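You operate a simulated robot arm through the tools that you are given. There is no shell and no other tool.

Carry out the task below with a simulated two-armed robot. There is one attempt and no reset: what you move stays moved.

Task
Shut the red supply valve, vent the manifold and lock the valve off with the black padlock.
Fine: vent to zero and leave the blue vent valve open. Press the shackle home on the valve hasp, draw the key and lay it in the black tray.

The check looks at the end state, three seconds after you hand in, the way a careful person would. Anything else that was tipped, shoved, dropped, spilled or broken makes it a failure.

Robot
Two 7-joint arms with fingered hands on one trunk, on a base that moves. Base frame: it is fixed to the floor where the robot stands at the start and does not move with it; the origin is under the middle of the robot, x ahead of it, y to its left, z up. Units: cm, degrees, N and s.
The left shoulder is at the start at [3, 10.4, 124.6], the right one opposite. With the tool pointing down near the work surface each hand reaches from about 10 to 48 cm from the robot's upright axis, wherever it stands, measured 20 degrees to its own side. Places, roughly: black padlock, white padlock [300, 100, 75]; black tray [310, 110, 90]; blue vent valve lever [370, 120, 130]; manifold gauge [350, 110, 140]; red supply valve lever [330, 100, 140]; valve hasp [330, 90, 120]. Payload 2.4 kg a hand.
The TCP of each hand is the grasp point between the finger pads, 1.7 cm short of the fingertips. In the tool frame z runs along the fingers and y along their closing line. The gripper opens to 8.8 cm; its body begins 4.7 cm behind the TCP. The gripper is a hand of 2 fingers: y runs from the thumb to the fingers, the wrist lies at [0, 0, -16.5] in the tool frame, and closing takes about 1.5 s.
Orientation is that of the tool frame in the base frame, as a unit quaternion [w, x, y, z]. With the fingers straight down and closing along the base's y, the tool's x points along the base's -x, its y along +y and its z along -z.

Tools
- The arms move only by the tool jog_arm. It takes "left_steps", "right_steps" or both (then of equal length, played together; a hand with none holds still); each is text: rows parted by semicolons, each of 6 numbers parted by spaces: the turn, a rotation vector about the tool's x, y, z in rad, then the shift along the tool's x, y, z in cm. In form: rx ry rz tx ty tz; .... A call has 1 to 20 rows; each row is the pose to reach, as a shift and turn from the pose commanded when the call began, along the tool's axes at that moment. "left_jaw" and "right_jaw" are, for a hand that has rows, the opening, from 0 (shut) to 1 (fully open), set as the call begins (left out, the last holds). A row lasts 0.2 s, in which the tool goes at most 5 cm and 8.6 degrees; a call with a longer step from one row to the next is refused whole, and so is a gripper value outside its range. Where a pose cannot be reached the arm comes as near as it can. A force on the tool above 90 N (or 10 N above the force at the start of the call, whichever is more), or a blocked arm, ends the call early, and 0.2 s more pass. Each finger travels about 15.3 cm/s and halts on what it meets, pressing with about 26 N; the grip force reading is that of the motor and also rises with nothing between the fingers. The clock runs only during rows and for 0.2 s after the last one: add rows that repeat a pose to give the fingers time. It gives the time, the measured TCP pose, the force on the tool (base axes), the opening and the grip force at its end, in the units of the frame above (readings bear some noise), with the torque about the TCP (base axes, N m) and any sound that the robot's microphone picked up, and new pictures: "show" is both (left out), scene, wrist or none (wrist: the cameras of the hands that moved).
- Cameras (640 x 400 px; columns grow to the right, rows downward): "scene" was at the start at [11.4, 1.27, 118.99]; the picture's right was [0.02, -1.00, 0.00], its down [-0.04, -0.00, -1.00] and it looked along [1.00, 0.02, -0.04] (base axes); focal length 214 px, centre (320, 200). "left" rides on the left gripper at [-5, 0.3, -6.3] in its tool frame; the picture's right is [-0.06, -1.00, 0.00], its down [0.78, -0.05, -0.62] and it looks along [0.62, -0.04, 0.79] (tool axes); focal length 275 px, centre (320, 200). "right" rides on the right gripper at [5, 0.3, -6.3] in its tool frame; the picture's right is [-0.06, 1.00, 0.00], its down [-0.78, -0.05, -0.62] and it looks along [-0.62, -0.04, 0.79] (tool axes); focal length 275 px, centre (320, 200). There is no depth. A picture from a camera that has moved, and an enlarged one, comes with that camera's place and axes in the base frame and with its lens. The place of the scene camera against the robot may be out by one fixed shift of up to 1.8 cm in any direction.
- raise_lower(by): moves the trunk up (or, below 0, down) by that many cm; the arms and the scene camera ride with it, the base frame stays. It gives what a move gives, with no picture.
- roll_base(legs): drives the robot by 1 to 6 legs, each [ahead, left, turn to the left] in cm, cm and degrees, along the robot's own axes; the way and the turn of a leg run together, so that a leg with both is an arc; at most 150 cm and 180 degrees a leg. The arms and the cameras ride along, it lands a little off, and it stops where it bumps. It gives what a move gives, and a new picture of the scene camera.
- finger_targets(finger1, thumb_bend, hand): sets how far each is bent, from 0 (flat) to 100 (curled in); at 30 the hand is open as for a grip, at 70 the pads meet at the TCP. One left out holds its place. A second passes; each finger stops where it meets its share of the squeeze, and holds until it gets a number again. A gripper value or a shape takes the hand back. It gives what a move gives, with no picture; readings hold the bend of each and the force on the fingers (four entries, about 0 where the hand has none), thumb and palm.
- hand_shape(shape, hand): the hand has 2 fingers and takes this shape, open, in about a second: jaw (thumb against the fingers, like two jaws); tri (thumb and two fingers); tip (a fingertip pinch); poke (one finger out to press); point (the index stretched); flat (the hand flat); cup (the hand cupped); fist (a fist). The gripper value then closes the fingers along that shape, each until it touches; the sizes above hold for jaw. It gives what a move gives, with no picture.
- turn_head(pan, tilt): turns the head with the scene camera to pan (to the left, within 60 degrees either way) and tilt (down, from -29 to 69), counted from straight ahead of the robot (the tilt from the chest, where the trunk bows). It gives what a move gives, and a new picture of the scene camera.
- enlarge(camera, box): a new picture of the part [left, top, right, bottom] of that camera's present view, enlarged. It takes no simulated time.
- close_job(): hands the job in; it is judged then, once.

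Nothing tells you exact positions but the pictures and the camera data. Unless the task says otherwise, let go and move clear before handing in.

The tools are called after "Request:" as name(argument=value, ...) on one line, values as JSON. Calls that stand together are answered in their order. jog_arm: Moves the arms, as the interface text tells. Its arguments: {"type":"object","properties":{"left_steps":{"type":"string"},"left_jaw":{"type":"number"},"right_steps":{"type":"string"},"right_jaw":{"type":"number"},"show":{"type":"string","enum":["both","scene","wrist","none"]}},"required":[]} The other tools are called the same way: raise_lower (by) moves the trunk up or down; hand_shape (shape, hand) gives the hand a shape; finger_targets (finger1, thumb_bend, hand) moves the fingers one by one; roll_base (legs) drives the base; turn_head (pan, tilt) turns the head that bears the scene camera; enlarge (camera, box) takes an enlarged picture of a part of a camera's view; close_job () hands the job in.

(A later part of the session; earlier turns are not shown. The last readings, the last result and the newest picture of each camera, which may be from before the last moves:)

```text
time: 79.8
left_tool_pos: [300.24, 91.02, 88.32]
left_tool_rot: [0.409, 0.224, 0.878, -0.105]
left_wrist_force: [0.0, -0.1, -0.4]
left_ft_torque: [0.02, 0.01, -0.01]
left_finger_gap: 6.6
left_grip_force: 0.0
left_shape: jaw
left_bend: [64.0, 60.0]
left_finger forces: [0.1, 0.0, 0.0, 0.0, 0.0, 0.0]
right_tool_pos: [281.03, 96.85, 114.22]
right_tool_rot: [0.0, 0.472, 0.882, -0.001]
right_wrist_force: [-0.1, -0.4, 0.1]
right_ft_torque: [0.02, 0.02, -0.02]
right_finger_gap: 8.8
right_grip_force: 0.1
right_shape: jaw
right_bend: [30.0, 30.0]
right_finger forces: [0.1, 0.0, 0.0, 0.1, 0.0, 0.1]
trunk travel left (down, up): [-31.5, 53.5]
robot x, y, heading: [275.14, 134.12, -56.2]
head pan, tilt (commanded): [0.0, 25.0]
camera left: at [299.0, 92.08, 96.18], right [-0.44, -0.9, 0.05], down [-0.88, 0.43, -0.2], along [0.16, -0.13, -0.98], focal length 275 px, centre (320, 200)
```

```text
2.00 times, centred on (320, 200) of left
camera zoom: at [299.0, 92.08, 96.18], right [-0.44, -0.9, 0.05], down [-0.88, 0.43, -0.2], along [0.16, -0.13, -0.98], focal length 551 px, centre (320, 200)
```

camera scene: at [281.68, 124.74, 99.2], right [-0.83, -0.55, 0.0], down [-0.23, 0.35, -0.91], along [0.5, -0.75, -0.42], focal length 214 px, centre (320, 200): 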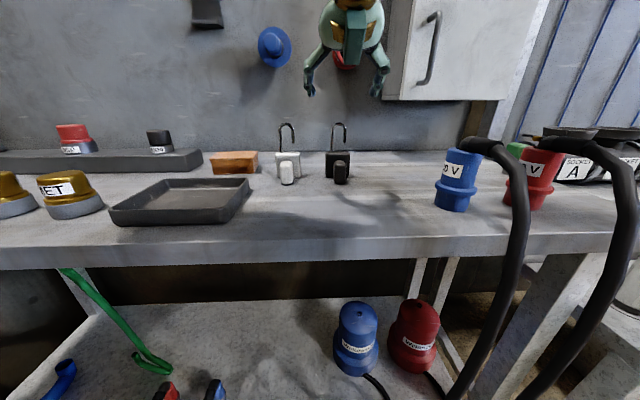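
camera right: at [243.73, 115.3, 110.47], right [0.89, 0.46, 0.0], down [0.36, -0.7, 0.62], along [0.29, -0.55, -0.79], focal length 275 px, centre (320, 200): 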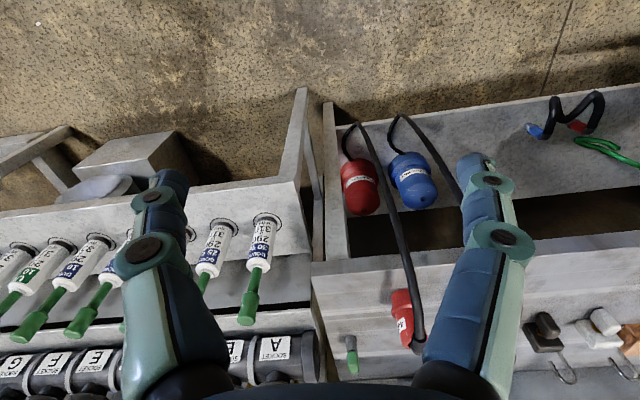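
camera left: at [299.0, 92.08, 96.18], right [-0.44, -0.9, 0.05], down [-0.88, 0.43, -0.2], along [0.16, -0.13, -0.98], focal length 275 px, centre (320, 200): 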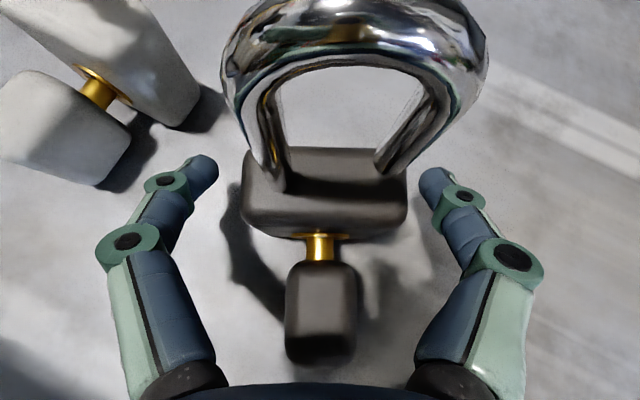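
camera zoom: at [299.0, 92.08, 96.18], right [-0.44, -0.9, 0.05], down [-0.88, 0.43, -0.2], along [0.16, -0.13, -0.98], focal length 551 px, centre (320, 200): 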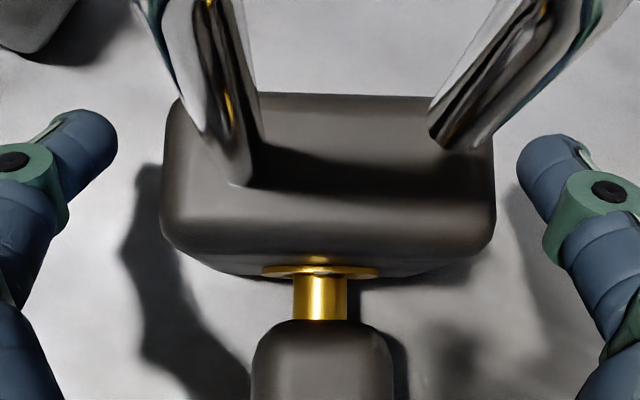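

Body is centred between the fingers and the tips now end just short of its back face. I fine-tune the yaw a touch and close in stages.

Request:
jog_arm(left_steps="-0.028 0 -0.023 0 0 0; -0.028 0 -0.023 0 0 0; -0.028 0 -0.023 0 0 0; -0.028 0 -0.023 0 0 0; -0.028 0 -0.023 0 0 0", left_jaw=0.52, show="wrist")

Request:
enlarge(camera="left", box=[160, 100, 480, 300])

```text
time: 81.0
left_tool_pos: [300.1, 91.07, 88.36]
left_tool_rot: [0.412, 0.208, 0.882, -0.098]
left_wrist_force: [0.3, -0.1, 0.4]
left_ft_torque: [0.01, -0.01, 0.0]
left_finger_gap: 4.61
left_grip_force: 0.1
left_shape: jaw
left_bend: [72.0, 70.0]
left_finger forces: [0.0, 0.1, 0.1, 0.0, 0.0, 0.0]
right_tool_pos: [281.01, 96.93, 114.13]
right_tool_rot: [0.0, 0.471, 0.882, -0.001]
right_wrist_force: [-0.6, -0.8, 0.1]
right_ft_torque: [0.0, -0.02, 0.01]
right_finger_gap: 8.8
right_grip_force: 0.1
right_shape: jaw
right_bend: [30.0, 30.0]
right_finger forces: [0.0, 0.0, 0.0, 0.0, 0.0, 0.0]
trunk travel left (down, up): [-31.5, 53.5]
robot x, y, heading: [275.4, 134.04, -56.3]
head pan, tilt (commanded): [0.0, 25.0]
camera left: at [298.96, 92.04, 96.21], right [-0.41, -0.91, 0.05], down [-0.9, 0.39, -0.2], along [0.17, -0.13, -0.98], focal length 275 px, centre (320, 200)
```

left: 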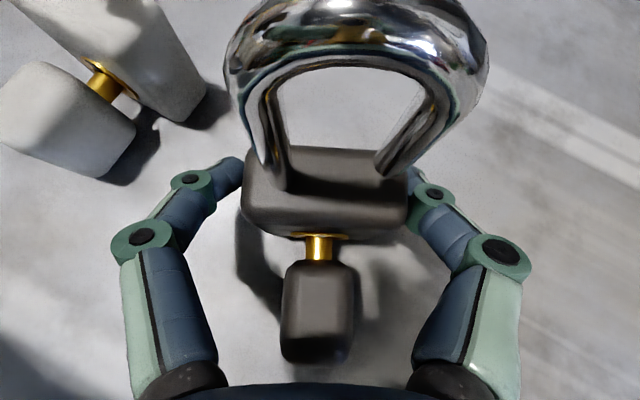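

```text
2.00 times, centred on (320, 200) of left
camera zoom: at [298.96, 92.04, 96.21], right [-0.41, -0.91, 0.05], down [-0.9, 0.39, -0.2], along [0.17, -0.13, -0.98], focal length 551 px, centre (320, 200)
```

zoom: 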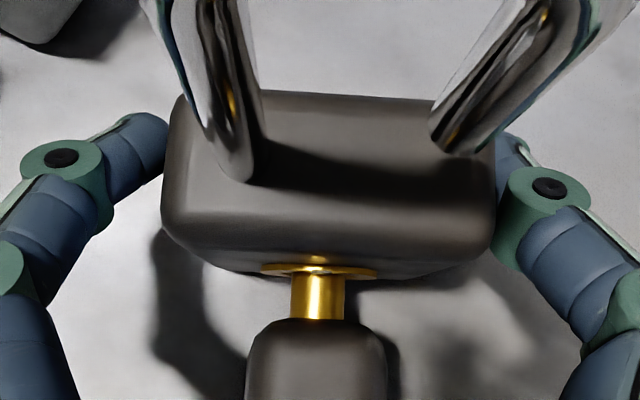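

The tips are now beside the body near mid-depth. I close fully.

Request:
jog_arm(left_steps="0 0 0 0 0 -0.15; 0 0 0 0 0 -0.15; 0 0 0 0 0 -0.15; 0 0 0 0 0 -0.15", left_jaw=0.44, show="wrist")

```text
time: 82.0
left_tool_pos: [300.17, 91.1, 88.41]
left_tool_rot: [0.412, 0.208, 0.882, -0.097]
left_wrist_force: [-0.2, 0.6, -1.9]
left_ft_torque: [0.01, 0.02, -0.02]
left_finger_gap: 3.68
left_grip_force: 26.4
left_shape: jaw
left_bend: [73.0, 70.0]
left_finger forces: [23.5, 0.0, 0.0, 0.0, 23.5, 0.1]
right_tool_pos: [281.13, 96.94, 114.06]
right_tool_rot: [0.0, 0.472, 0.882, 0.0]
right_wrist_force: [-0.1, -0.2, 0.4]
right_ft_torque: [-0.03, 0.02, 0.0]
right_finger_gap: 8.8
right_grip_force: 0.0
right_shape: jaw
right_bend: [30.0, 30.0]
right_finger forces: [0.0, 0.0, 0.0, 0.1, 0.0, 0.0]
trunk travel left (down, up): [-31.5, 53.5]
robot x, y, heading: [275.26, 133.77, -56.2]
head pan, tilt (commanded): [0.0, 25.0]
camera left: at [298.87, 92.1, 96.29], right [-0.41, -0.91, 0.05], down [-0.9, 0.39, -0.2], along [0.17, -0.13, -0.98], focal length 275 px, centre (320, 200)
```

left: 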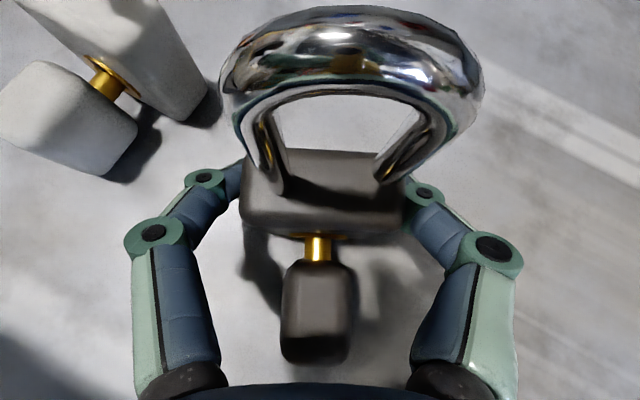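

The grip holds at 23 N on both sides and the padlock stayed aligned. I lift it a little to test.

Request:
jog_arm(left_steps="0 0 0 0 0 0; 0 0 0 0 0 0; 0 0 0 -0.4 0 -0.32; 0 0 0 -0.77 0 -0.64; 0 0 0 -1.15 0 -0.96; 0 0 0 -1.53 0 -1.28; 0 0 0 -1.53 0 -1.28", left_jaw=0.2, show="both")

Request:
enlarge(camera="scene", box=[260, 100, 420, 200])

```text
time: 83.6
left_tool_pos: [300.22, 91.17, 90.33]
left_tool_rot: [0.412, 0.209, 0.882, -0.097]
left_wrist_force: [-0.3, 0.0, -2.1]
left_ft_torque: [0.01, 0.01, -0.03]
left_finger_gap: 3.72
left_grip_force: 25.9
left_shape: jaw
left_bend: [74.0, 70.0]
left_finger forces: [24.8, 0.1, 0.0, 0.1, 24.7, 0.0]
right_tool_pos: [281.07, 96.91, 114.19]
right_tool_rot: [0.0, 0.472, 0.881, 0.0]
right_wrist_force: [-0.1, -0.5, 0.3]
right_ft_torque: [0.0, 0.04, -0.01]
right_finger_gap: 8.8
right_grip_force: 0.0
right_shape: jaw
right_bend: [30.0, 30.0]
right_finger forces: [0.1, 0.0, 0.1, 0.1, 0.0, 0.0]
trunk travel left (down, up): [-31.5, 53.5]
robot x, y, heading: [275.38, 134.07, -56.3]
head pan, tilt (commanded): [0.0, 25.0]
camera scene: at [281.69, 124.73, 99.2], right [-0.83, -0.55, 0.0], down [-0.23, 0.35, -0.91], along [0.5, -0.75, -0.42], focal length 214 px, centre (320, 200)
camera left: at [298.89, 92.14, 98.31], right [-0.41, -0.91, 0.05], down [-0.9, 0.39, -0.2], along [0.17, -0.13, -0.98], focal length 275 px, centre (320, 200)
```

scene: 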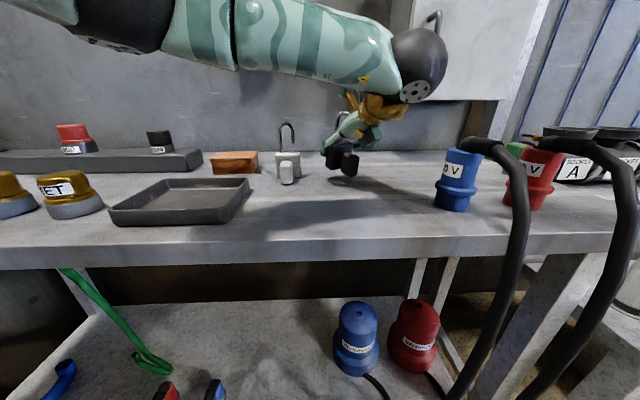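
left: 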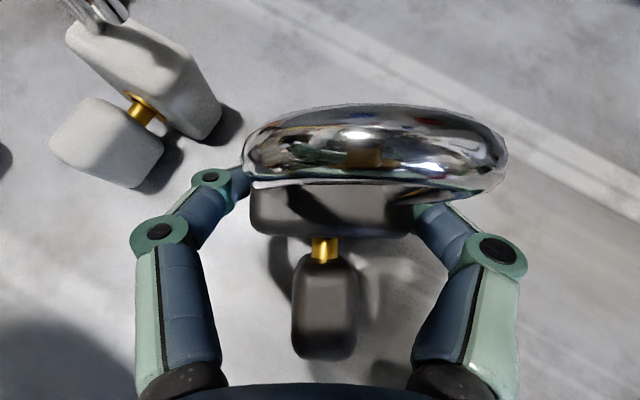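

```text
4.00 times, centred on (340, 150) of scene
camera zoom: at [281.69, 124.73, 99.2], right [-0.83, -0.55, 0.0], down [-0.23, 0.35, -0.91], along [0.5, -0.75, -0.42], focal length 858 px, centre (240, 400)
```

zoom: 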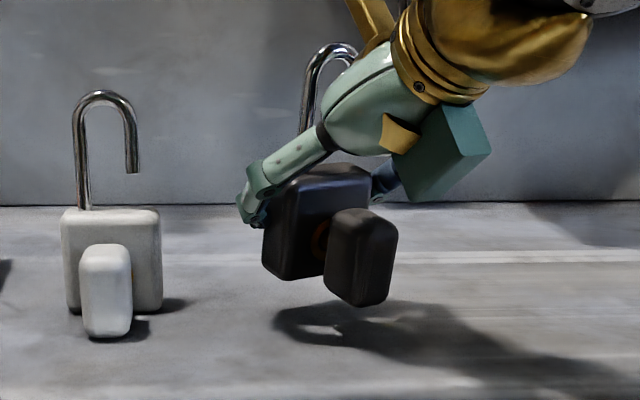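

The padlock hangs with its top leaning about 12° toward the hand because the key's weight pulls the front down. I will set it back down and regrip at a flatter tilt, a little nearer the key.

Request:
jog_arm(left_steps="0 0 0 0.4 0 0.32; 0 0 0 0.8 0 0.64; 0 0 0 1.2 0 0.96; 0 0 0 1.45 0 1.2; 0 0 0 1.53 0 1.28; 0 0 0 1.53 0 1.28", show="wrist")

```text
time: 85.0
left_tool_pos: [300.07, 91.14, 88.4]
left_tool_rot: [0.411, 0.208, 0.882, -0.098]
left_wrist_force: [0.1, 0.6, -1.2]
left_ft_torque: [-0.01, 0.0, 0.0]
left_finger_gap: 3.7
left_grip_force: 25.6
left_shape: jaw
left_bend: [74.0, 70.0]
left_finger forces: [24.9, 0.0, 0.0, 0.0, 24.8, 0.0]
right_tool_pos: [281.2, 96.94, 114.04]
right_tool_rot: [0.0, 0.471, 0.882, -0.001]
right_wrist_force: [-0.5, 0.4, -0.1]
right_ft_torque: [0.0, -0.04, 0.01]
right_finger_gap: 8.79
right_grip_force: 0.2
right_shape: jaw
right_bend: [30.0, 30.0]
right_finger forces: [0.0, 0.0, 0.0, 0.1, 0.1, 0.0]
trunk travel left (down, up): [-31.5, 53.5]
robot x, y, heading: [275.12, 133.92, -56.3]
head pan, tilt (commanded): [0.0, 25.0]
camera left: at [298.86, 92.16, 96.31], right [-0.41, -0.91, 0.05], down [-0.9, 0.39, -0.2], along [0.17, -0.13, -0.98], focal length 275 px, centre (320, 200)
```

left: 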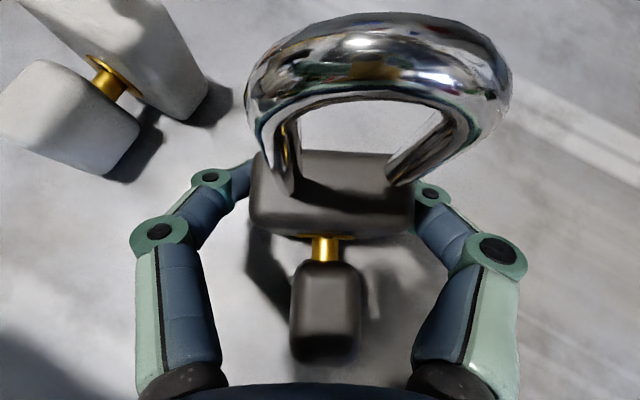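

It is back down and level. I open, withdraw, and lower the trunk a bit so a 30° tilt is comfortable.

Request:
jog_arm(left_steps="0 0 0 0.1 0 0.08; 0 0 0 0.1 0 0.08; 0 0 0 0.1 0 0.08; 0 0 0 0.1 0 0.08; 0 0 0 0.1 0 0.08; 0 0 0 0.1 0 0.08", left_jaw=0.65, show="none")

Request:
jog_arm(left_steps="0 0 0 0 0 -2; 0 0 0 0 0 -5; 0 0 0 0 0 -9; 0 0 0 -3 0 -11; 0 0 0 -6 0 -12; 0 0 0 -6 0 -12", show="wrist")

Request:
raise_lower(by=-7)

```text
time: 86.4
left_tool_pos: [300.14, 91.17, 88.27]
left_tool_rot: [0.41, 0.209, 0.882, -0.097]
left_wrist_force: [0.6, 0.6, 1.0]
left_ft_torque: [0.0, -0.01, 0.01]
left_finger_gap: 5.72
left_grip_force: 0.1
left_shape: jaw
left_bend: [70.0, 68.0]
left_finger forces: [0.0, 0.0, 0.0, 0.0, 0.0, 0.1]
right_tool_pos: [281.13, 96.93, 114.2]
right_tool_rot: [0.0, 0.472, 0.882, 0.0]
right_wrist_force: [-0.8, 0.0, 0.0]
right_ft_torque: [0.01, -0.02, 0.0]
right_finger_gap: 8.79
right_grip_force: 0.0
right_shape: jaw
right_bend: [30.0, 30.0]
right_finger forces: [0.0, 0.0, 0.0, 0.1, 0.1, 0.1]
trunk travel left (down, up): [-31.5, 53.5]
robot x, y, heading: [275.6, 133.98, -56.5]
head pan, tilt (commanded): [0.0, 25.0]
```

```text
time: 87.8
left_tool_pos: [295.18, 93.46, 100.52]
left_tool_rot: [0.411, 0.209, 0.882, -0.096]
left_wrist_force: [0.2, -0.4, 0.4]
left_ft_torque: [0.03, -0.03, 0.02]
left_finger_gap: 5.69
left_grip_force: 0.0
left_shape: jaw
left_bend: [70.0, 68.0]
left_finger forces: [0.0, 0.0, 0.1, 0.0, 0.1, 0.0]
right_tool_pos: [281.01, 96.85, 114.28]
right_tool_rot: [0.003, 0.473, 0.881, -0.001]
right_wrist_force: [-20.9, -23.6, 46.9]
right_ft_torque: [1.97, -2.91, -0.58]
right_finger_gap: 8.8
right_grip_force: 0.1
right_shape: jaw
right_bend: [0.0, 30.0]
right_finger forces: [0.0, 0.1, 0.1, 0.0, 0.0, 0.1]
trunk travel left (down, up): [-31.5, 53.5]
robot x, y, heading: [275.37, 133.75, -56.2]
head pan, tilt (commanded): [0.0, 25.0]
camera left: at [294.04, 94.48, 108.41], right [-0.41, -0.91, 0.05], down [-0.9, 0.39, -0.2], along [0.17, -0.12, -0.98], focal length 275 px, centre (320, 200)
```

left: 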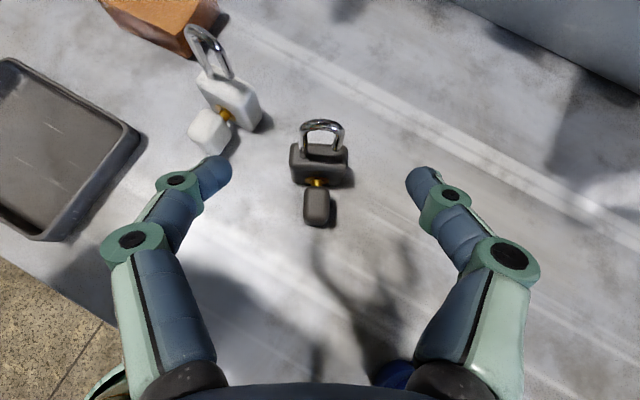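

```text
time: 88.9
left_tool_pos: [295.3, 93.57, 93.37]
left_tool_rot: [0.412, 0.209, 0.882, -0.095]
left_wrist_force: [0.3, -0.3, 0.1]
left_ft_torque: [-0.03, 0.04, 0.0]
left_finger_gap: 5.68
left_grip_force: 0.0
left_shape: jaw
left_bend: [70.0, 68.0]
left_finger forces: [0.0, 0.1, 0.0, 0.1, 0.0, 0.0]
right_tool_pos: [281.03, 96.83, 107.22]
right_tool_rot: [0.003, 0.475, 0.88, 0.001]
right_wrist_force: [-34.2, -43.7, 63.1]
right_ft_torque: [2.86, -4.11, -1.26]
right_finger_gap: 8.81
right_grip_force: 0.0
right_shape: jaw
right_bend: [0.0, 30.0]
right_finger forces: [0.1, 0.0, 0.1, 0.0, 0.1, 0.1]
trunk travel left (down, up): [-24.5, 60.5]
robot x, y, heading: [275.45, 133.63, -56.4]
head pan, tilt (commanded): [0.0, 25.0]
```

The right hand is being pressed by my left wrist (about 80 N), since the left forearm swung under it. I move the right hand up and to the right, out of the way.

Request:
jog_arm(right_steps="0 0 0 0 -2 -3; 0 0 0 0 -4 -6; 0 0 0 0 -7 -9; 0 0 0 0 -10 -12; 0 0 0 0 -13 -15; 0 0 0 0 -13 -15", show="both")

```text
time: 90.3
left_tool_pos: [295.37, 93.55, 93.57]
left_tool_rot: [0.411, 0.208, 0.882, -0.098]
left_wrist_force: [-0.2, 0.1, 0.0]
left_ft_torque: [0.01, 0.02, -0.02]
left_finger_gap: 5.69
left_grip_force: 0.0
left_shape: jaw
left_bend: [70.0, 68.0]
left_finger forces: [0.1, 0.0, 0.0, 0.0, 0.0, 0.0]
right_tool_pos: [272.75, 87.09, 119.4]
right_tool_rot: [0.002, 0.472, 0.881, -0.001]
right_wrist_force: [-0.4, 0.1, 0.2]
right_ft_torque: [-0.02, 0.03, -0.03]
right_finger_gap: 8.77
right_grip_force: 0.1
right_shape: jaw
right_bend: [30.0, 30.0]
right_finger forces: [0.1, 0.0, 0.0, 0.0, 0.0, 0.0]
right hand out of reach, approached as far as the arm can: row 4, 5, 6
trunk travel left (down, up): [-24.5, 60.5]
robot x, y, heading: [275.46, 134.27, -56.2]
head pan, tilt (commanded): [0.0, 25.0]
camera scene: at [281.84, 124.52, 92.2], right [-0.83, -0.55, 0.0], down [-0.23, 0.35, -0.91], along [0.5, -0.75, -0.42], focal length 214 px, centre (320, 200)
camera right: at [270.35, 91.67, 125.8], right [0.86, 0.5, 0.0], down [0.39, -0.68, 0.62], along [0.31, -0.54, -0.78], focal length 275 px, centre (320, 200)
```

scene: 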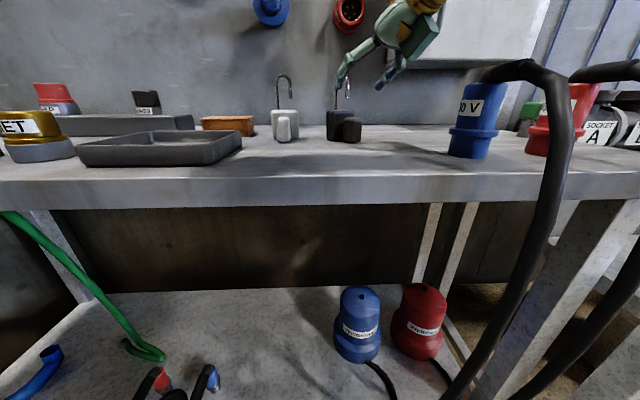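
right: 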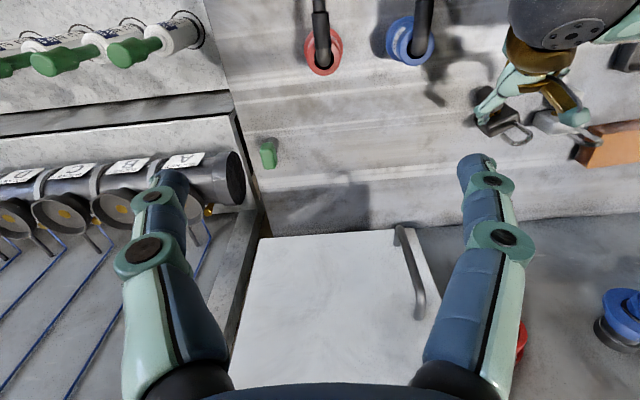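

Clear of contact now. I flatten the left hand to a 30° tilt and view the padlock again.

Request:
jog_arm(left_steps="0 -0.09 0 0 0 -1; 0 -0.175 0 0 0 -2; 0 -0.175 0 0 0 -2", show="wrist")

Request:
enlarge(camera="left", box=[200, 30, 440, 180])

Request:
enlarge(camera="scene", box=[260, 60, 420, 160])

```text
time: 91.1
left_tool_pos: [294.0, 94.19, 94.83]
left_tool_rot: [0.487, 0.198, 0.843, -0.115]
left_wrist_force: [-0.2, -0.5, 0.2]
left_ft_torque: [-0.05, 0.04, -0.03]
left_finger_gap: 5.72
left_grip_force: 0.0
left_shape: jaw
left_bend: [70.0, 68.0]
left_finger forces: [0.1, 0.0, 0.1, 0.0, 0.1, 0.0]
right_tool_pos: [272.75, 87.25, 119.47]
right_tool_rot: [0.001, 0.472, 0.882, -0.001]
right_wrist_force: [0.6, 0.3, -0.1]
right_ft_torque: [0.0, 0.01, 0.02]
right_finger_gap: 8.81
right_grip_force: 0.0
right_shape: jaw
right_bend: [30.0, 30.0]
right_finger forces: [0.1, 0.0, 0.1, 0.0, 0.0, 0.0]
trunk travel left (down, up): [-24.5, 60.5]
robot x, y, heading: [275.52, 133.95, -56.1]
head pan, tilt (commanded): [0.0, 25.0]
camera left: at [291.53, 95.84, 102.33], right [-0.42, -0.91, 0.05], down [-0.85, 0.37, -0.37], along [0.32, -0.2, -0.93], focal length 275 px, centre (320, 200)
```

left: 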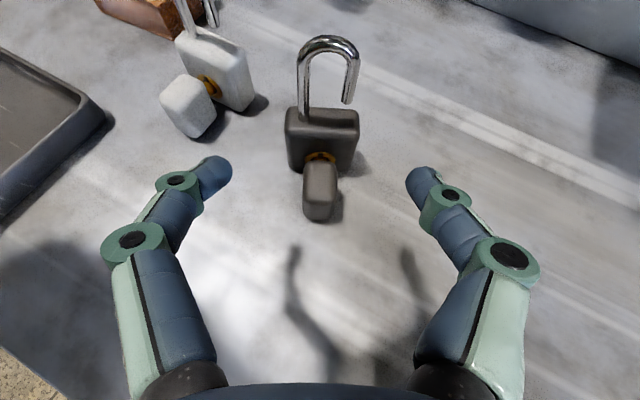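

```text
2.67 times, centred on (320, 105) of left
camera zoom: at [291.53, 95.84, 102.33], right [-0.42, -0.91, 0.05], down [-0.85, 0.37, -0.37], along [0.32, -0.2, -0.93], focal length 734 px, centre (320, 453)
```

zoom: 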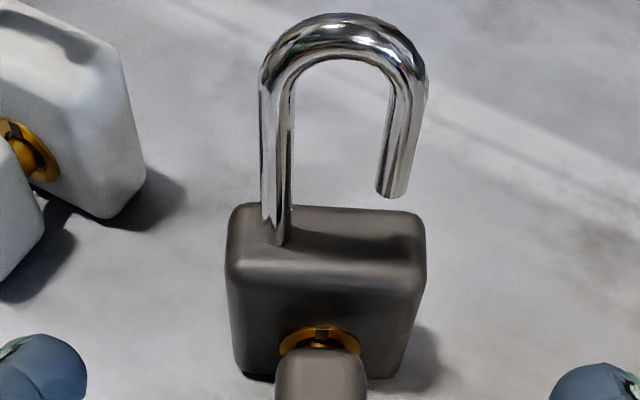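

```text
4.00 times, centred on (340, 110) of scene
camera zoom: at [281.82, 124.52, 92.2], right [-0.83, -0.55, 0.0], down [-0.23, 0.35, -0.91], along [0.5, -0.75, -0.42], focal length 858 px, centre (240, 560)
```

zoom: 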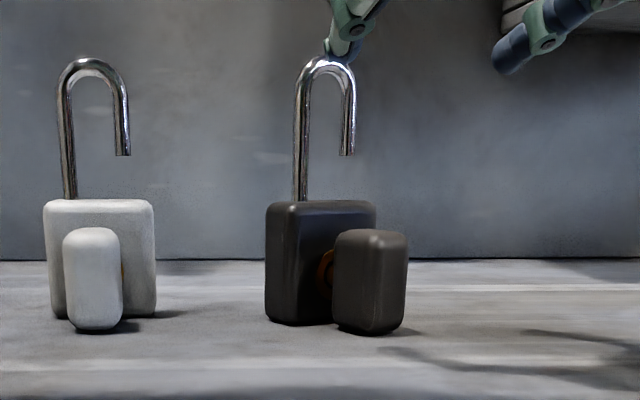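

At 30° tilt the hand is aligned within about 1°. I approach so that the fingertips bear slightly on the key side of mid-depth.

Request:
jog_arm(left_steps="-0.015 0 -0.009 1.3 -0.1 0; -0.015 0 -0.009 2.6 -0.14 1; -0.015 0 -0.009 2.6 -0.14 3; -0.015 0 -0.009 2.6 -0.14 5; -0.015 0 -0.009 2.6 -0.14 7; -0.015 0 -0.009 2.6 -0.14 8.7; -0.015 0 -0.009 2.6 -0.14 8.7", show="wrist")

Request:
enlarge(camera="left", box=[160, 100, 480, 300])

```text
time: 92.7
left_tool_pos: [299.54, 91.39, 88.19]
left_tool_rot: [0.488, 0.191, 0.844, -0.111]
left_wrist_force: [-0.1, 0.4, -0.2]
left_ft_torque: [-0.04, 0.02, -0.03]
left_finger_gap: 5.7
left_grip_force: 0.0
left_shape: jaw
left_bend: [70.0, 68.0]
left_finger forces: [0.0, 0.0, 0.0, 0.1, 0.0, 0.0]
right_tool_pos: [272.7, 87.17, 119.45]
right_tool_rot: [0.001, 0.471, 0.882, -0.002]
right_wrist_force: [0.4, 0.4, 0.0]
right_ft_torque: [-0.01, -0.02, 0.02]
right_finger_gap: 8.8
right_grip_force: 0.1
right_shape: jaw
right_bend: [30.0, 30.0]
right_finger forces: [0.0, 0.0, 0.1, 0.0, 0.0, 0.0]
trunk travel left (down, up): [-24.5, 60.5]
robot x, y, heading: [275.3, 133.62, -56.5]
head pan, tilt (commanded): [0.0, 25.0]
camera left: at [297.06, 92.88, 95.71], right [-0.4, -0.91, 0.05], down [-0.86, 0.36, -0.37], along [0.32, -0.2, -0.93], focal length 275 px, centre (320, 200)
```

left: 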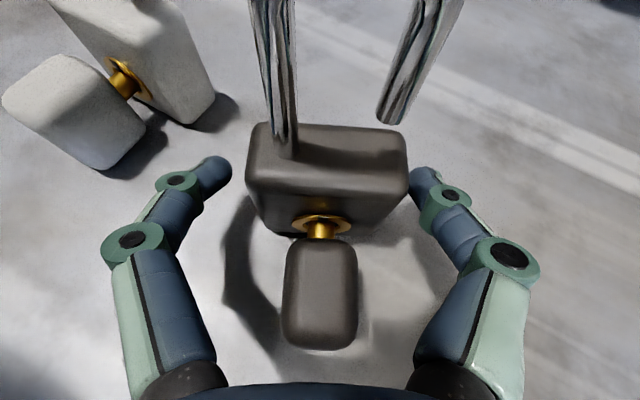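

```text
2.00 times, centred on (320, 200) of left
camera zoom: at [297.06, 92.88, 95.71], right [-0.4, -0.91, 0.05], down [-0.86, 0.36, -0.37], along [0.32, -0.2, -0.93], focal length 551 px, centre (320, 200)
```

zoom: 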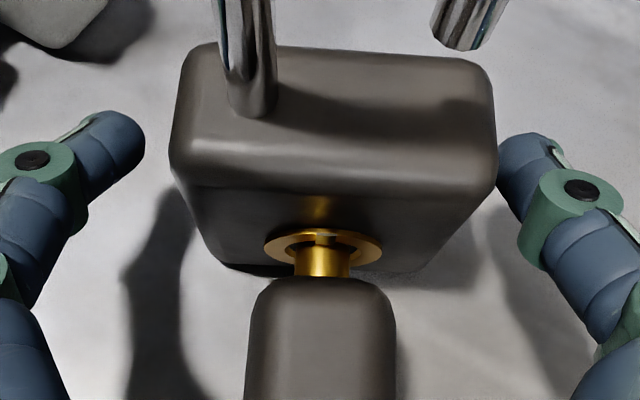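

The body is about 2 mm right of centre; I shift accordingly and close.

Request:
jog_arm(left_steps="0 0 0 0 -0.2 0; 0 0 0 0 -0.2 0; 0 0 0 0 -0.2 0; 0 0 0 0 -0.2 0; 0 0 0 0 -0.2 0; 0 0 0 0 -0.2 0", left_jaw=0.4, show="wrist")

```text
time: 94.1
left_tool_pos: [299.49, 91.22, 88.29]
left_tool_rot: [0.488, 0.191, 0.844, -0.111]
left_wrist_force: [-0.2, 0.6, -0.1]
left_ft_torque: [0.01, -0.08, -0.02]
left_finger_gap: 3.7
left_grip_force: 26.8
left_shape: jaw
left_bend: [73.0, 70.0]
left_finger forces: [23.7, 0.0, 0.0, 0.0, 23.4, 0.0]
right_tool_pos: [272.9, 87.07, 119.44]
right_tool_rot: [0.001, 0.472, 0.881, -0.002]
right_wrist_force: [-0.3, 0.1, -0.6]
right_ft_torque: [0.03, -0.02, 0.01]
right_finger_gap: 8.8
right_grip_force: 0.1
right_shape: jaw
right_bend: [30.0, 30.0]
right_finger forces: [0.1, 0.1, 0.0, 0.0, 0.0, 0.0]
trunk travel left (down, up): [-24.5, 60.5]
robot x, y, heading: [275.61, 133.9, -56.3]
head pan, tilt (commanded): [0.0, 25.0]
camera left: at [296.93, 92.7, 95.73], right [-0.4, -0.91, 0.05], down [-0.86, 0.36, -0.37], along [0.32, -0.2, -0.93], focal length 275 px, centre (320, 200)
```

left: 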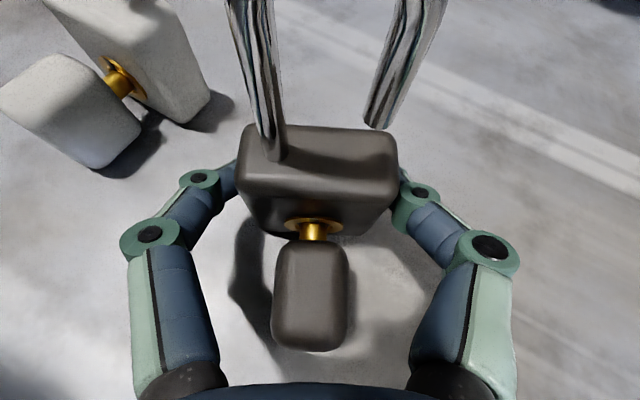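

Gripped evenly again. I lift a few centimetres and check how it hangs.

Request:
jog_arm(left_steps="0 0 0 0 0 0; 0 0 0 -0.43 0 -0.25; 0 0 0 -0.87 0 -0.5; 0 0 0 -1.3 0 -0.75; 0 0 0 -1.73 0 -1; 0 0 0 -2.17 0 -1.25; 0 0 0 -2.17 0 -1.25", left_jaw=0.2, show="both")

Request:
enlarge(camera="scene", box=[260, 60, 420, 160])

```text
time: 95.7
left_tool_pos: [299.41, 91.16, 90.87]
left_tool_rot: [0.488, 0.191, 0.844, -0.111]
left_wrist_force: [-0.9, -0.8, -2.4]
left_ft_torque: [0.01, 0.01, -0.01]
left_finger_gap: 3.72
left_grip_force: 26.6
left_shape: jaw
left_bend: [74.0, 70.0]
left_finger forces: [24.9, 0.1, 0.1, 0.0, 24.9, 0.1]
right_tool_pos: [272.87, 87.14, 119.39]
right_tool_rot: [0.002, 0.472, 0.882, -0.002]
right_wrist_force: [0.4, 1.0, -0.4]
right_ft_torque: [0.02, 0.02, 0.02]
right_finger_gap: 8.84
right_grip_force: 0.0
right_shape: jaw
right_bend: [30.0, 30.0]
right_finger forces: [0.1, 0.0, 0.1, 0.0, 0.0, 0.0]
trunk travel left (down, up): [-24.5, 60.5]
robot x, y, heading: [275.68, 134.23, -56.2]
head pan, tilt (commanded): [0.0, 25.0]
camera scene: at [281.83, 124.51, 92.2], right [-0.83, -0.55, 0.0], down [-0.23, 0.35, -0.91], along [0.5, -0.75, -0.42], focal length 214 px, centre (320, 200)
camera left: at [296.92, 92.64, 98.27], right [-0.4, -0.91, 0.05], down [-0.86, 0.36, -0.37], along [0.32, -0.2, -0.93], focal length 275 px, centre (320, 200)
```

scene: 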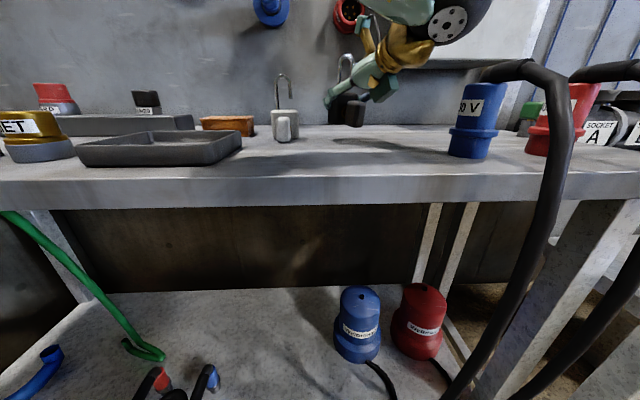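
left: 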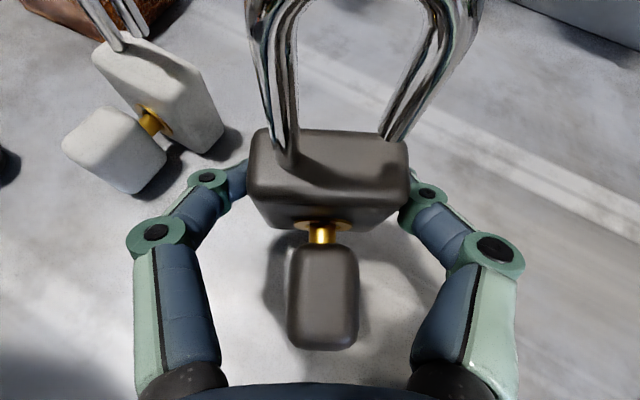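

```text
4.00 times, centred on (340, 110) of scene
camera zoom: at [281.83, 124.51, 92.2], right [-0.83, -0.55, 0.0], down [-0.23, 0.35, -0.91], along [0.5, -0.75, -0.42], focal length 858 px, centre (240, 560)
```

zoom: 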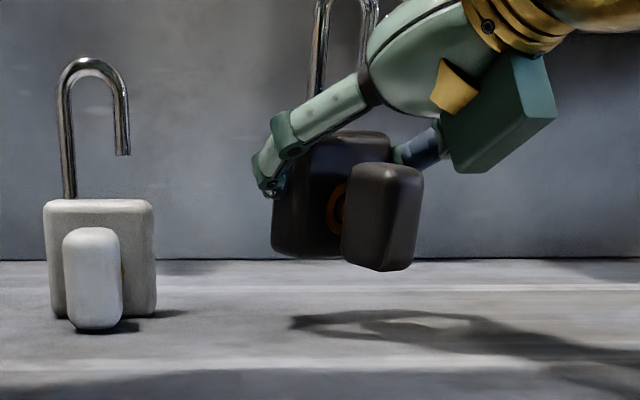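

It hangs nearly upright now. I raise the trunk by 23 cm, carrying the padlock up to hasp height.

Request:
raise_lower(by=23)

Request:
jog_arm(left_steps="0.1 0 0.06 -0.8 0 -0.5; 0.2 0 0.115 -1.6 0 -1; 0.3 0 0.173 -2.4 0 -1.5; 0.4 0 0.23 -3.2 0 -2; 0.448 0 0.259 -4 0 -2.3; 0.448 0 0.259 -4 0 -2.3", show="both")

```text
time: 98.1
left_tool_pos: [299.34, 91.04, 113.7]
left_tool_rot: [0.488, 0.192, 0.844, -0.112]
left_wrist_force: [-0.3, 0.2, -0.4]
left_ft_torque: [0.01, -0.01, -0.02]
left_finger_gap: 3.71
left_grip_force: 25.7
left_shape: jaw
left_bend: [74.0, 70.0]
left_finger forces: [24.9, 0.0, 0.1, 0.0, 25.0, 0.1]
right_tool_pos: [270.88, 90.25, 145.11]
right_tool_rot: [0.038, 0.471, 0.881, -0.02]
right_wrist_force: [0.3, 0.5, -0.2]
right_ft_torque: [0.01, 0.01, 0.0]
right_finger_gap: 8.81
right_grip_force: 0.0
right_shape: jaw
right_bend: [30.0, 30.0]
right_finger forces: [0.1, 0.0, 0.0, 0.0, 0.0, 0.1]
trunk travel left (down, up): [-47.5, 37.5]
robot x, y, heading: [275.53, 133.93, -56.3]
head pan, tilt (commanded): [0.0, 25.0]
```

```text
time: 99.5
left_tool_pos: [299.27, 91.14, 118.45]
left_tool_rot: [0.443, 0.402, 0.767, -0.233]
left_wrist_force: [-0.4, 0.1, -2.5]
left_ft_torque: [0.04, 0.0, -0.02]
left_finger_gap: 3.71
left_grip_force: 26.0
left_shape: jaw
left_bend: [74.0, 70.0]
left_finger forces: [24.9, 0.1, 0.0, 0.0, 25.0, 0.0]
right_tool_pos: [270.9, 90.18, 145.12]
right_tool_rot: [0.037, 0.471, 0.881, -0.019]
right_wrist_force: [0.0, -0.2, 0.1]
right_ft_torque: [0.0, 0.0, -0.01]
right_finger_gap: 8.8
right_grip_force: 0.0
right_shape: jaw
right_bend: [30.0, 30.0]
right_finger forces: [0.0, 0.0, 0.0, 0.1, 0.0, 0.0]
trunk travel left (down, up): [-47.5, 37.5]
robot x, y, heading: [275.13, 133.8, -56.0]
head pan, tilt (commanded): [0.0, 25.0]
camera scene: at [281.45, 125.07, 115.29], right [-0.83, -0.55, 0.0], down [-0.23, 0.35, -0.91], along [0.5, -0.75, -0.42], focal length 214 px, centre (320, 200)
camera left: at [298.01, 93.75, 125.87], right [-0.8, -0.59, 0.05], down [-0.57, 0.73, -0.37], along [0.18, -0.33, -0.93], focal length 275 px, centre (320, 200)
```

scene: 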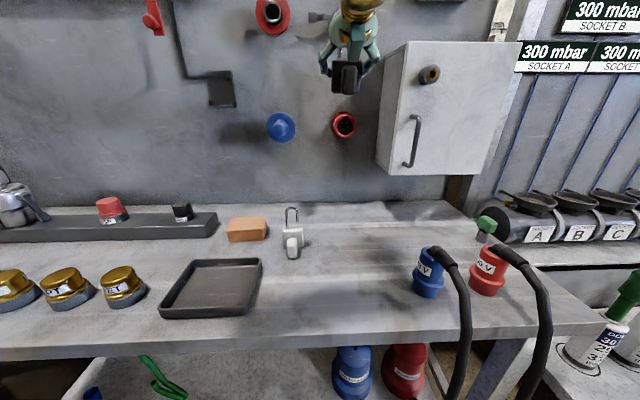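
left: 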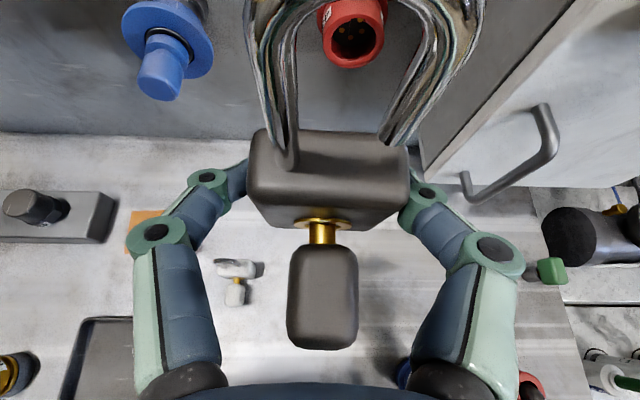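

The padlock is steady and the hand faces the panel. I shift the base left 14 cm and forward 3 cm to bring the hasp within reach.

Request:
roll_base(legs=[[0, 14, 0], [3, 0, 0]])

Request:
turn_head(pan=0, tilt=8)

Request:
enlarge(camera="left", box=[0, 0, 640, 400])

```text
time: 101.3
left_tool_pos: [312.72, 96.23, 118.26]
left_tool_rot: [0.443, 0.402, 0.767, -0.232]
left_wrist_force: [0.1, -0.3, -2.5]
left_ft_torque: [-0.01, 0.02, 0.02]
left_finger_gap: 3.69
left_grip_force: 25.6
left_shape: jaw
left_bend: [74.0, 70.0]
left_finger forces: [24.9, 0.0, 0.0, 0.0, 25.0, 0.1]
right_tool_pos: [284.18, 95.41, 145.01]
right_tool_rot: [0.036, 0.471, 0.881, -0.02]
right_wrist_force: [0.2, -0.1, 0.5]
right_ft_torque: [0.02, 0.01, -0.01]
right_finger_gap: 8.82
right_grip_force: 0.2
right_shape: jaw
right_bend: [30.0, 30.0]
right_finger forces: [0.0, 0.0, 0.0, 0.0, 0.0, 0.0]
trunk travel left (down, up): [-47.5, 37.5]
robot x, y, heading: [288.37, 139.06, -56.2]
head pan, tilt (commanded): [0.0, 25.0]
camera scene: at [294.83, 130.2, 115.28], right [-0.83, -0.55, 0.0], down [-0.24, 0.35, -0.91], along [0.5, -0.75, -0.42], focal length 214 px, centre (320, 200)
```

scene: 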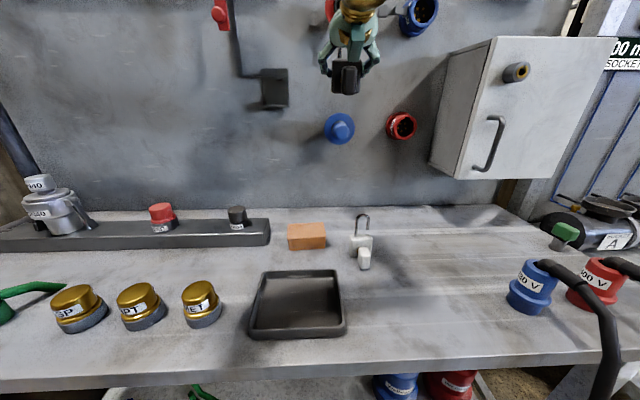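

```text
time: 102.1
left_tool_pos: [312.67, 96.33, 118.31]
left_tool_rot: [0.444, 0.401, 0.767, -0.232]
left_wrist_force: [-1.2, -0.2, -2.2]
left_ft_torque: [0.01, -0.03, 0.01]
left_finger_gap: 3.71
left_grip_force: 25.6
left_shape: jaw
left_bend: [74.0, 70.0]
left_finger forces: [24.9, 0.1, 0.0, 0.0, 24.9, 0.0]
right_tool_pos: [284.09, 95.43, 145.04]
right_tool_rot: [0.036, 0.471, 0.881, -0.021]
right_wrist_force: [0.3, -0.6, -0.3]
right_ft_torque: [-0.01, -0.03, 0.02]
right_finger_gap: 8.78
right_grip_force: 0.1
right_shape: jaw
right_bend: [30.0, 30.0]
right_finger forces: [0.0, 0.0, 0.1, 0.1, 0.0, 0.0]
trunk travel left (down, up): [-47.5, 37.5]
robot x, y, heading: [288.63, 139.39, -56.4]
head pan, tilt (commanded): [0.0, 8.0]
camera scene: at [294.78, 130.26, 118.05], right [-0.83, -0.55, 0.0], down [-0.08, 0.12, -0.99], along [0.55, -0.82, -0.14], focal length 214 px, centre (320, 200)
```

scene: 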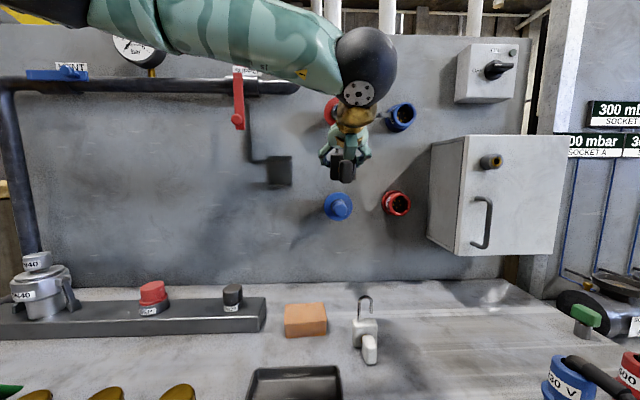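

```text
1.00 times, centred on (320, 200) of left (not enlarged: the box is as wide or as high as the picture)
camera zoom: at [311.3, 98.96, 125.84], right [-0.8, -0.59, 0.05], down [-0.57, 0.73, -0.37], along [0.18, -0.33, -0.93], focal length 275 px, centre (320, 200)
```

zoom: 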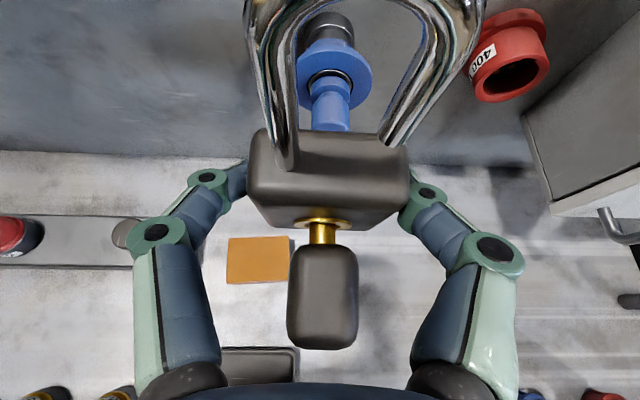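

I zoom on the panel lines and the hasp to get the panel's exact heading and the hasp's position.

Request:
enlarge(camera="scene", box=[230, 130, 330, 200])

Request:
enlarge(camera="scene", box=[0, 230, 320, 330])

Request:
enlarge(camera="scene", box=[0, 50, 320, 250])

```text
5.71 times, centred on (280, 165) of scene
camera zoom: at [294.78, 130.26, 118.05], right [-0.83, -0.55, 0.0], down [-0.08, 0.12, -0.99], along [0.55, -0.82, -0.14], focal length 1226 px, centre (549, 400)
```

zoom: 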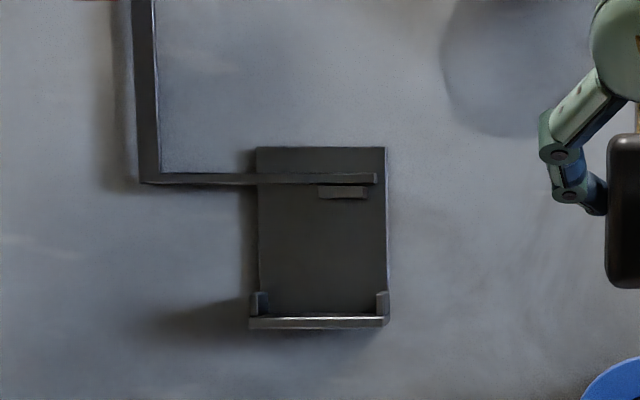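

```text
2.00 times, centred on (160, 280) of scene
camera zoom: at [294.78, 130.26, 118.05], right [-0.83, -0.55, 0.0], down [-0.08, 0.12, -0.99], along [0.55, -0.82, -0.14], focal length 429 px, centre (640, 40)
```

zoom: 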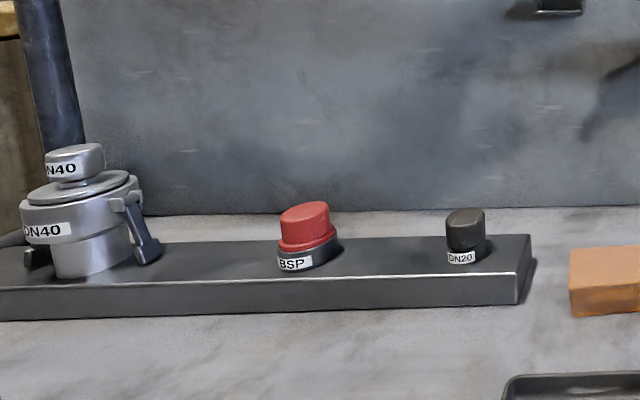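

```text
2.00 times, centred on (160, 150) of scene
camera zoom: at [294.78, 130.26, 118.05], right [-0.83, -0.55, 0.0], down [-0.08, 0.12, -0.99], along [0.55, -0.82, -0.14], focal length 429 px, centre (640, 300)
```

zoom: 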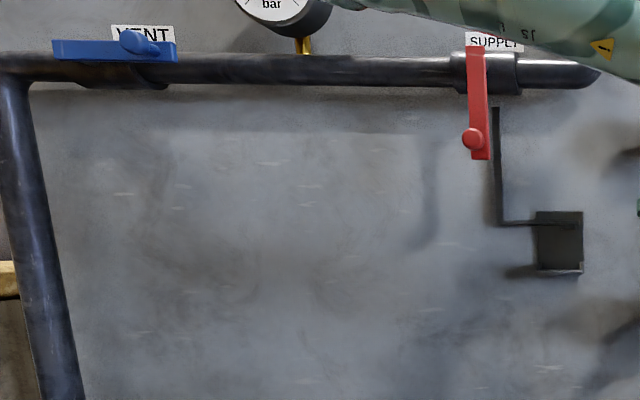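

The panel faces a heading of about -54°, and the hasp shelf is about 14 cm left and 17 cm ahead of the hand. I move the padlock left to line up with the hasp, about 10 cm in front of it.

Request:
jog_arm(left_steps="-0.006 0 -0.003 -0.5 4 0; -0.012 0 -0.006 -1 8 0.5; -0.0173 0 -0.01 -1.7 11.8 2.5; -0.0173 0 -0.01 -2.5 13.84 5; -0.0173 0 -0.01 -2.5 13.84 6.9; -0.0173 0 -0.01 -2.5 13.84 6.9", show="both")

Request:
enlarge(camera="scene", box=[210, 120, 370, 220])

```text
time: 103.5
left_tool_pos: [328.01, 98.2, 117.03]
left_tool_rot: [0.446, 0.393, 0.771, -0.228]
left_wrist_force: [0.1, 0.0, -2.4]
left_ft_torque: [0.0, 0.0, -0.02]
left_finger_gap: 3.69
left_grip_force: 26.1
left_shape: jaw
left_bend: [74.0, 70.0]
left_finger forces: [25.0, 0.0, 0.0, 0.1, 24.8, 0.0]
right_tool_pos: [284.0, 95.55, 145.18]
right_tool_rot: [0.036, 0.472, 0.881, -0.021]
right_wrist_force: [0.3, 0.4, 0.1]
right_ft_torque: [-0.04, 0.01, 0.0]
right_finger_gap: 8.83
right_grip_force: 0.1
right_shape: jaw
right_bend: [30.0, 30.0]
right_finger forces: [0.0, 0.1, 0.0, 0.0, 0.0, 0.1]
trunk travel left (down, up): [-47.5, 37.5]
robot x, y, heading: [288.23, 139.49, -56.2]
head pan, tilt (commanded): [0.0, 8.0]
camera scene: at [294.78, 130.28, 118.06], right [-0.83, -0.55, 0.0], down [-0.08, 0.12, -0.99], along [0.55, -0.82, -0.14], focal length 214 px, centre (320, 200)
camera left: at [326.74, 100.83, 124.54], right [-0.79, -0.61, 0.05], down [-0.58, 0.72, -0.37], along [0.19, -0.32, -0.93], focal length 275 px, centre (320, 200)
```

scene: 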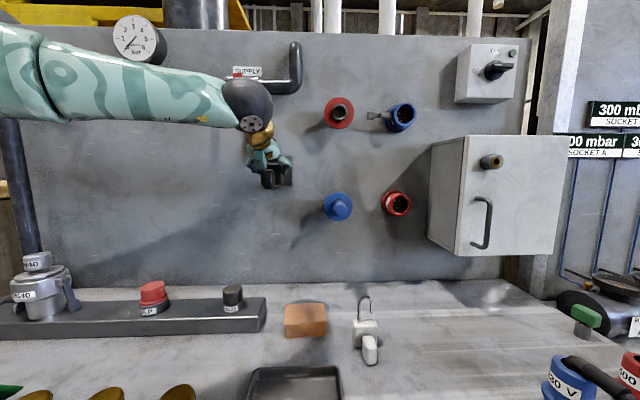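
left: 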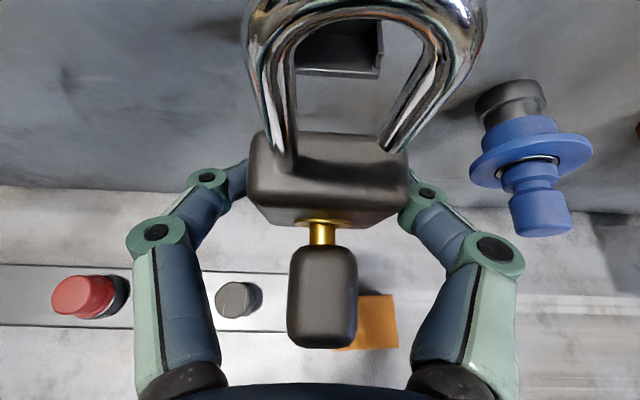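

```text
4.00 times, centred on (290, 170) of scene
camera zoom: at [294.78, 130.28, 118.06], right [-0.83, -0.55, 0.0], down [-0.08, 0.12, -0.99], along [0.55, -0.82, -0.14], focal length 858 px, centre (440, 320)
```

zoom: 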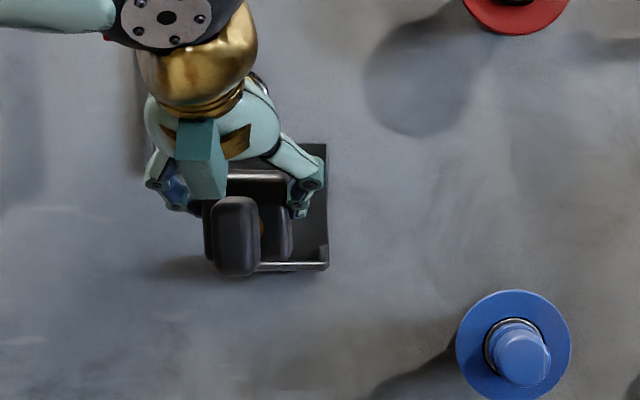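

The hasp shelf is now visible through the shackle in the wrist view. I enlarge it to measure the offset.

Request:
enlarge(camera="left", box=[220, 0, 460, 150])

```text
2.67 times, centred on (340, 75) of left
camera zoom: at [326.74, 100.83, 124.54], right [-0.79, -0.61, 0.05], down [-0.58, 0.72, -0.37], along [0.19, -0.32, -0.93], focal length 734 px, centre (267, 533)
```

zoom: 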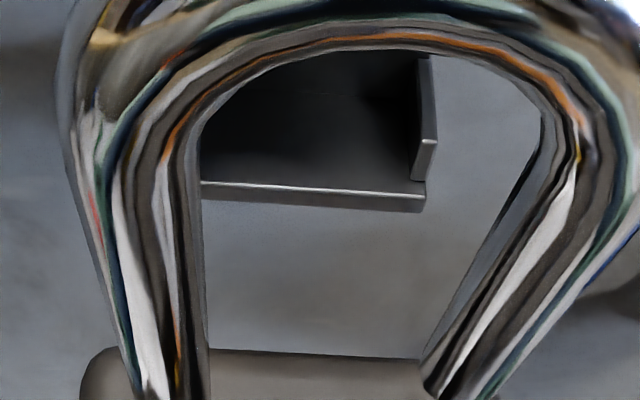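

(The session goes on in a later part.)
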